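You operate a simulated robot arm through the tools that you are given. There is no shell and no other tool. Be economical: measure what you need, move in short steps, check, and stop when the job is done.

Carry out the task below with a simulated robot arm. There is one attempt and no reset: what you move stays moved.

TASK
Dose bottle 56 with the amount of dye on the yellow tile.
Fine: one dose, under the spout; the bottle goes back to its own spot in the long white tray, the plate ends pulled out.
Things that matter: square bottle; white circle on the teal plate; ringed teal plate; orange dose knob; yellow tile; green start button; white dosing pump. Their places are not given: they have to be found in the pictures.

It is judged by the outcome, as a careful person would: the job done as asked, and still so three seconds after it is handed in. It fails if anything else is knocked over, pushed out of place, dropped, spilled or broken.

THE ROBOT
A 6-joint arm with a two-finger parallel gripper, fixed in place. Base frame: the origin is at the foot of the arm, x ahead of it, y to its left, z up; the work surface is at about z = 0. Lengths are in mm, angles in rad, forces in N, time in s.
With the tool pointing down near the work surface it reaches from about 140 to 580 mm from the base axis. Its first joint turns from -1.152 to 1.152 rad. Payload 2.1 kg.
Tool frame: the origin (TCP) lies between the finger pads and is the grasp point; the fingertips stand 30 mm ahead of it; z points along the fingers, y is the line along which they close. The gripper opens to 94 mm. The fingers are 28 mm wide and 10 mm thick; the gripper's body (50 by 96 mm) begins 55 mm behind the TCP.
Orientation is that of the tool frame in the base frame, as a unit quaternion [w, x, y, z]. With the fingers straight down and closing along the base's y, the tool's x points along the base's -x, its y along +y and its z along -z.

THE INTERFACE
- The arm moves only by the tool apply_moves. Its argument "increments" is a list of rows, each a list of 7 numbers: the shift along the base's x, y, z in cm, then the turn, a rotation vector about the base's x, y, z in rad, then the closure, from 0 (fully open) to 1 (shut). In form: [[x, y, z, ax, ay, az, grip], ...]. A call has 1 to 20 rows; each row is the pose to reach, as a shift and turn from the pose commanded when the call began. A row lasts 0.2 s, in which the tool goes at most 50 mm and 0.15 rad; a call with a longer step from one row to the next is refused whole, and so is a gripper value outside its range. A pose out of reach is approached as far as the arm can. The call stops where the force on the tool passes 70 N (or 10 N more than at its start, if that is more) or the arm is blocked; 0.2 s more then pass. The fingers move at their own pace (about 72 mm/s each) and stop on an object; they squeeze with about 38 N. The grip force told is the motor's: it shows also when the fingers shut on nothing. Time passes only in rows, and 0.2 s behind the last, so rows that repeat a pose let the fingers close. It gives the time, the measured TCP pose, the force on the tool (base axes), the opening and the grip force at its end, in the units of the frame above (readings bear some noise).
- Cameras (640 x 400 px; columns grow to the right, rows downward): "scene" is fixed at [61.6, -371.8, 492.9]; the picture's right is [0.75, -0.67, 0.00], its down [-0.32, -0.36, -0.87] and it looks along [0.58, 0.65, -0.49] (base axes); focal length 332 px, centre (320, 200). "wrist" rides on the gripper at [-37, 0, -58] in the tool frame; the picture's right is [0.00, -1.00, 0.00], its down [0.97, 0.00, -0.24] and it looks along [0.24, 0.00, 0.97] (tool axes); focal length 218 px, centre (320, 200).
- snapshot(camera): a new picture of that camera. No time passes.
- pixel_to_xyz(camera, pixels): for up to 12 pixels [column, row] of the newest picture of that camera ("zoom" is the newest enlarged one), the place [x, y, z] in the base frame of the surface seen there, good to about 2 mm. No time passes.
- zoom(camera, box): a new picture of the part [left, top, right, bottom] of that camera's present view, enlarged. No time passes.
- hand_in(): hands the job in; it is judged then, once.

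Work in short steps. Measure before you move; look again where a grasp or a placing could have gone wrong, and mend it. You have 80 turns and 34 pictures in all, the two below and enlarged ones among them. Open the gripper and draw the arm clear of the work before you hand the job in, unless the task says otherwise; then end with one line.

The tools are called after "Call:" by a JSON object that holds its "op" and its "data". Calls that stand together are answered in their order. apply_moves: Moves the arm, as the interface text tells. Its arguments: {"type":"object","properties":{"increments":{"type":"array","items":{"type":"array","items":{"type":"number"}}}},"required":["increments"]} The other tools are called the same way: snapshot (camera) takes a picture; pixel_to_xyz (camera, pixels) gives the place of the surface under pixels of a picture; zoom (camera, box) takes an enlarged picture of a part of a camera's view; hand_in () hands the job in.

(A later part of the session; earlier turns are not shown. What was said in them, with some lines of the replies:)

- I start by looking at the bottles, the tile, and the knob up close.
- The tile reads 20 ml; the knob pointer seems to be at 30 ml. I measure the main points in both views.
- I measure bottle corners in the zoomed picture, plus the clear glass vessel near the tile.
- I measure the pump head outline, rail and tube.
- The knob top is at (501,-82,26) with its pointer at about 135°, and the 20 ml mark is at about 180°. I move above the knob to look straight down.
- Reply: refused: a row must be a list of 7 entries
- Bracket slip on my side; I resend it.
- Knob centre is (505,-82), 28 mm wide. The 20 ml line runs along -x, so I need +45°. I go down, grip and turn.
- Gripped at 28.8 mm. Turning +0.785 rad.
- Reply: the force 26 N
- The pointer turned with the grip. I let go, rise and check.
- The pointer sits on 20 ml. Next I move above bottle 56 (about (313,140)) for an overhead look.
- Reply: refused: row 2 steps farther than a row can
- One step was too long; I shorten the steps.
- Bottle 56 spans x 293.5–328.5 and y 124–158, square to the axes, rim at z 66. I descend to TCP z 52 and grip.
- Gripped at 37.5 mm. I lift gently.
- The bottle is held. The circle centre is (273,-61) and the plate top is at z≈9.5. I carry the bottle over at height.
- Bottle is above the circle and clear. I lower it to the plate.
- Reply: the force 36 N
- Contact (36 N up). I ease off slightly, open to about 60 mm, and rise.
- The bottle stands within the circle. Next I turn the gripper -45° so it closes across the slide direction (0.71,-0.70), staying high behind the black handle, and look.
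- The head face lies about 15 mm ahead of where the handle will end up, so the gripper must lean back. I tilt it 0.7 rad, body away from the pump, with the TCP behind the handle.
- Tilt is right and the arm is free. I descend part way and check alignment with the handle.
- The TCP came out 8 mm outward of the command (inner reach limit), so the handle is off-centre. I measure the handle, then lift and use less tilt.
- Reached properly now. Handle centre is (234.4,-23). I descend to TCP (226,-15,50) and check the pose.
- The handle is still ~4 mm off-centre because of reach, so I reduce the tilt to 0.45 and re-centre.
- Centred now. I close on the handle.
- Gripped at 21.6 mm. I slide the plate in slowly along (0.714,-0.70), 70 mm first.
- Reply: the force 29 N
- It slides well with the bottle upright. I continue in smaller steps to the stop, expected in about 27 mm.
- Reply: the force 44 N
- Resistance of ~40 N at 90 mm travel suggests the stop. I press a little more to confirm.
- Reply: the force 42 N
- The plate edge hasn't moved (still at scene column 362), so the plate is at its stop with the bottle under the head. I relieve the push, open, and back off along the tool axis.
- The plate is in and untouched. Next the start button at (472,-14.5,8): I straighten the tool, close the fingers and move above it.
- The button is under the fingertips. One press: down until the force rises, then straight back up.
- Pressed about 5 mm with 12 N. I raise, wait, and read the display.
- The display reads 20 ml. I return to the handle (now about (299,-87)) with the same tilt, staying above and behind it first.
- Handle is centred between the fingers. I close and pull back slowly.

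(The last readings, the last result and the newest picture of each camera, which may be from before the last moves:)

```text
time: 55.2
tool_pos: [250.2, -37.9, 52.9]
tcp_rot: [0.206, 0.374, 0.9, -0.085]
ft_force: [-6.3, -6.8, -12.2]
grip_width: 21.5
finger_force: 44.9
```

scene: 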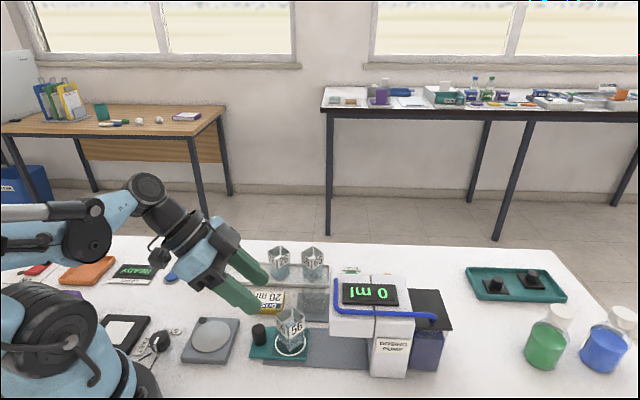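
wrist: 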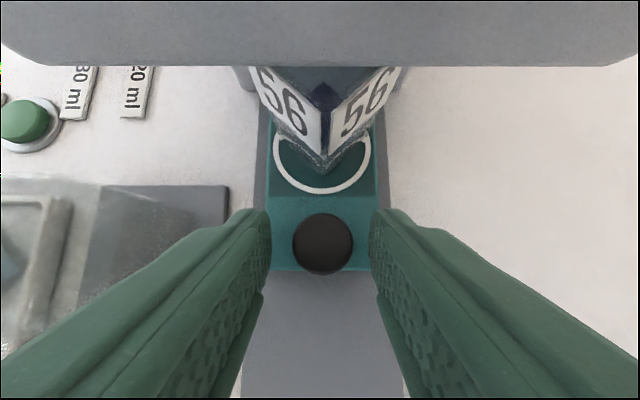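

Moved 60 mm with little resistance. The remaining 30 mm follows.

Call:
{"op": "apply_moves", "data": {"increments": [[-0.07, 0.07, 0, 0, 0, 0, 0.9], [-0.214, 0.21, 0, 0, 0, 0, 0.9], [-0.43, 0.42, 0, 0, 0, 0, 0.9], [-0.714, 0.7, 0, 0, 0, 0, 0.9], [-1.0, 0.98, 0, 0, 0, 0, 0.9], [-1.3, 1.28, 0, 0, 0, 0, 0.9], [-1.6, 1.57, 0, 0, 0, 0, 0.9], [-1.85, 1.82, 0, 0, 0, 0, 0.9], [-2.05, 2.0, 0, 0, 0, 0, 0.9], [-2.17, 2.12, 0, 0, 0, 0, 0.9], [-2.17, 2.12, 0, 0, 0, 0, 0.9]]}}

Call:
{"op": "zoom", "data": {"camera": "scene", "box": [200, 260, 400, 385]}}

Call:
{"op": "pixel_to_xyz", "data": {"camera": "zoom", "pixels": [[239, 268], [340, 272], [290, 300], [245, 185], [280, 205], [334, 180], [295, 148], [240, 200], [275, 230], [320, 215], [300, 220], [250, 215]]}}

```text
time: 57.6
tool_pos: [227.8, -17.2, 52.8]
tcp_rot: [0.207, 0.373, 0.901, -0.085]
ft_force: [15.0, -7.1, -38.7]
grip_width: 21.7
finger_force: 45.5
```

```text
3.20 times, centred on (300, 322) of scene
```

zoom: 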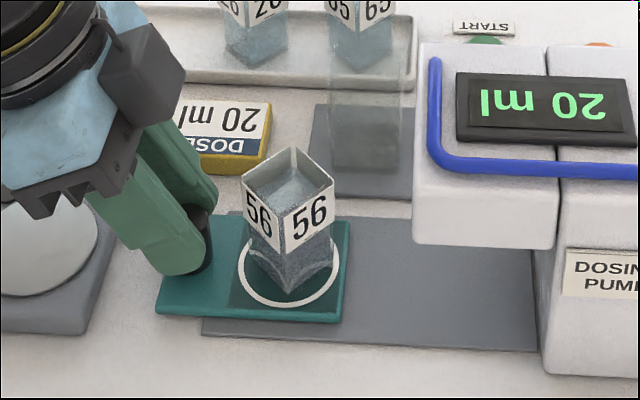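

```text
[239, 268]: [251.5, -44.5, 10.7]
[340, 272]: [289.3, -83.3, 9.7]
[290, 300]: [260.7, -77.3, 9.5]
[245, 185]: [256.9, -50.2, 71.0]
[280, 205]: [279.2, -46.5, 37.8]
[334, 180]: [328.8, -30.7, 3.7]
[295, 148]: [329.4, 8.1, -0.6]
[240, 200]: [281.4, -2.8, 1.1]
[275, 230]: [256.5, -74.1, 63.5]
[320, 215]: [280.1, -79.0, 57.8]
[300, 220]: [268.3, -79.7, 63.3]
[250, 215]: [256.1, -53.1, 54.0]
```

The plate is back at its pulled-out spot with the bottle at (273.5,-62), same as when I placed it. I relieve, open and rise straight up.

Call:
{"op": "apply_moves", "data": {"increments": [[0.1, -0.1, -0.1, 0, 0, 0, 0.9], [0.1, -0.1, -0.1, 0, 0, 0, 0.8], [0.1, -0.1, -0.1, 0, 0, 0, 0.65], [0.1, -0.1, -0.1, 0, 0, 0, 0.57], [0.1, -0.1, -0.1, 0, 0, 0, 0.57], [0.1, -0.1, 1, 0, 0, 0, 0.57], [0.1, -0.1, 4, 0, 0, 0, 0.57], [0.1, -0.1, 8, 0, 0, 0, 0.57], [0.1, -0.1, 12, 0, 0, 0, 0.5], [0.1, -0.1, 14, 0.08, 0.08, 0, 0.4], [0.1, -0.1, 14, 0.16, 0.16, 0, 0.3], [0.1, -0.1, 14, 0.24, 0.24, 0, 0.3], [0.1, -0.1, 14, 0.318, 0.318, 0, 0.3], [0.1, -0.1, 14, 0.318, 0.318, 0, 0.3]]}}

```text
time: 60.6
tool_pos: [230.0, -18.7, 191.8]
tcp_rot: [-0.001, 0.383, 0.924, 0.001]
ft_force: [-0.5, -0.7, -0.1]
grip_width: 65.5
finger_force: 0.1
```

Tool vertical again. I yaw back to 0 and centre above the bottle.

Call:
{"op": "apply_moves", "data": {"increments": [[0.8, -0.8, 0, 0, 0, 0.13, 0.3], [1.6, -1.6, 0, 0, 0, 0.26, 0.3], [2.4, -2.4, 0, 0, 0, 0.39, 0.3], [3.2, -3.2, 0, 0, 0, 0.52, 0.3], [4, -4, 0, 0, 0, 0.65, 0.3], [4.35, -4.33, 0, 0, 0, 0.785, 0.3], [4.35, -4.33, -4, 0, 0, 0.785, 0.3], [4.35, -4.33, -6.5, 0, 0, 0.785, 0.3], [4.35, -4.33, -6.5, 0, 0, 0.785, 0.3]]}}

```text
time: 62.6
tool_pos: [273.5, -62.7, 127.6]
tcp_rot: [0.0, 0.0, 1.0, -0.001]
ft_force: [0.6, 0.4, -0.6]
grip_width: 65.7
finger_force: 0.0
```

Aligned. I descend and grip the bottle at the same height as before.

Call:
{"op": "apply_moves", "data": {"increments": [[0, 0.05, -3, 0, 0, 0, 0.3], [0, 0.05, -5.5, 0, 0, 0, 0.3], [0, 0.05, -7.04, 0, 0, 0, 0.3], [0, 0.05, -7.04, 0, 0, 0, 0.3], [0, 0.05, -7.04, 0, 0, 0, 0.45], [0, 0.05, -7.04, 0, 0, 0, 0.6], [0, 0.05, -7.04, 0, 0, 0, 0.67], [0, 0.05, -7.04, 0, 0, 0, 0.67], [0, 0.05, -7.04, 0, 0, 0, 0.67], [0, 0.05, -6.5, 0, 0, 0, 0.67], [0, 0.05, -5.5, 0, 0, 0, 0.67], [0, 0.05, -3.5, 0, 0, 0, 0.67], [0, 0.05, -1, 0, 0, 0, 0.67], [0, 0.05, 1.5, 0, 0, 0, 0.67], [0, 0.05, 3, 0, 0, 0, 0.67], [0, 0.05, 3.5, 0, 0, 0, 0.67]]}}

```text
time: 66.0
tool_pos: [273.3, -61.4, 161.6]
tcp_rot: [0.0, 0.0, 1.0, 0.0]
ft_force: [-0.9, 0.6, -0.7]
grip_width: 37.3
finger_force: 38.5
```

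Bottle held (37.3 mm). I carry it back to its spot and lower it to just above the tray.

Call:
{"op": "apply_moves", "data": {"increments": [[0.2, 1, 0, 0, 0, 0, 0.67], [0.5, 3, 0, 0, 0, 0, 0.67], [1, 5.5, 0, 0, 0, 0, 0.67], [1.5, 8, 0, 0, 0, 0, 0.67], [2, 10.5, 0, 0, 0, 0, 0.67], [2.5, 13, 0, 0, 0, 0, 0.67], [3, 15.5, 0, 0, 0, 0, 0.67], [3.4, 18, 0, 0, 0, 0, 0.67], [3.7, 19.5, 0, 0, 0, 0, 0.67], [3.79, 20.27, 0, 0, 0, 0, 0.67], [3.79, 20.27, -2, 0, 0, 0, 0.67], [3.79, 20.27, -4.5, 0, 0, 0, 0.67], [3.79, 20.27, -7, 0, 0, 0, 0.67], [3.79, 20.27, -8.5, 0, 0, 0, 0.67], [3.79, 20.27, -9, 0, 0, 0, 0.67], [3.79, 20.27, -9, 0, 0, 0, 0.67]]}}

Call:
{"op": "zoom", "data": {"camera": "scene", "box": [185, 225, 345, 325]}}

```text
time: 69.4
tool_pos: [311.7, 141.7, 73.1]
tcp_rot: [0.0, 0.0, 1.0, 0.0]
ft_force: [0.1, 0.5, -0.1]
grip_width: 37.3
finger_force: 38.2
```

```text
4.00 times, centred on (265, 275) of scene
```

zoom: 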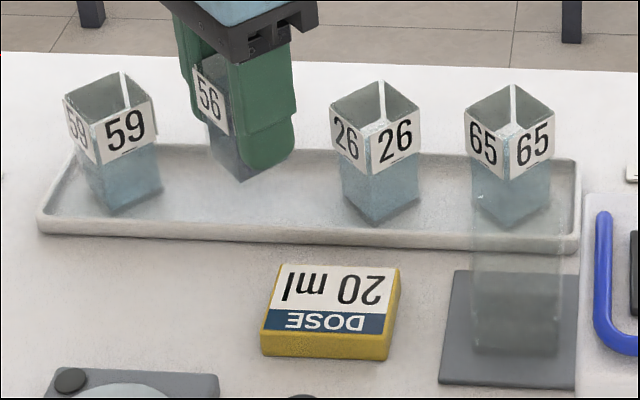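

Above its gap, clear of its neighbours. I lower gently to contact (expected at TCP z 52).

Call:
{"op": "apply_moves", "data": {"increments": [[-0.05, -0.04, -1, 0, 0, 0, 0.67], [-0.05, -0.04, -1.7, 0, 0, 0, 0.67], [-0.05, -0.04, -1.95, 0, 0, 0, 0.67], [-0.05, -0.04, -2.05, 0, 0, 0, 0.67], [-0.05, -0.04, -2.1, 0, 0, 0, 0.67], [-0.05, -0.04, -2.1, 0, 0, 0, 0.67]]}}

```text
time: 70.8
tool_pos: [310.6, 141.8, 51.3]
tcp_rot: [0.0, 0.0, 1.0, 0.0]
ft_force: [-1.7, -1.2, 13.0]
grip_width: 37.4
finger_force: 38.2
```

Light contact (13 N). I open, then rise clear.

Call:
{"op": "apply_moves", "data": {"increments": [[0, 0, 0, 0, 0, 0, 0.6], [0, 0, 0, 0, 0, 0, 0.45], [0, 0, 0, 0, 0, 0, 0.3], [0, 0, 0, 0, 0, 0, 0.3], [0, 0, 2, 0, 0, 0, 0.3], [0, 0, 5, 0, 0, 0, 0.3], [0, 0, 9, 0, 0, 0, 0.2], [0, 0, 13, 0, 0, 0, 0], [0, 0, 17, 0, 0, 0, 0], [0, -3, 20, 0, 0, 0, 0], [0, -7, 22, 0, 0, 0, 0], [0, -11, 24, 0, 0, 0, 0], [0, -14, 25, 0, 0, 0, 0], [0, -14, 25, 0, 0, 0, 0]]}}

Call:
{"op": "zoom", "data": {"camera": "scene", "box": [180, 225, 460, 390]}}

```text
time: 73.8
tool_pos: [308.1, 1.4, 300.7]
tcp_rot: [0.0, 0.0, 1.0, 0.0]
ft_force: [-0.1, 0.6, -0.1]
grip_width: 94.1
finger_force: 0.0
```

```text
2.29 times, centred on (320, 308) of scene
```

zoom: 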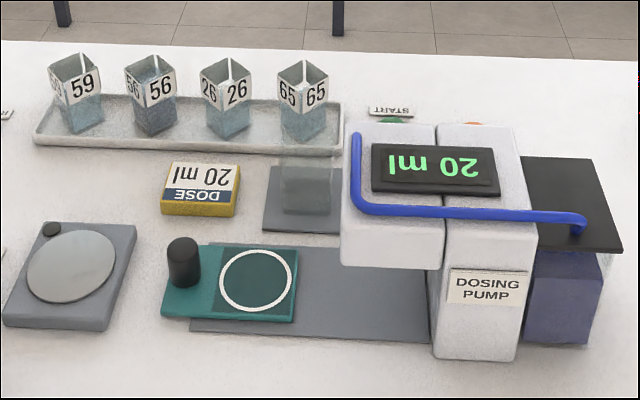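

Everything is in place: bottle 56 is back in its spot and darker with dye, the plate is pulled out, the display reads 20 ml, and the arm is clear with the gripper open. I hand in.

Call:
{"op": "hand_in", "data": {}}

```text
The job is handed in.
```

Bottle 56 got one 20 ml dose under the spout and is back in its own spot in the long white tray; the plate is pulled out to within about 1 mm of where it started.
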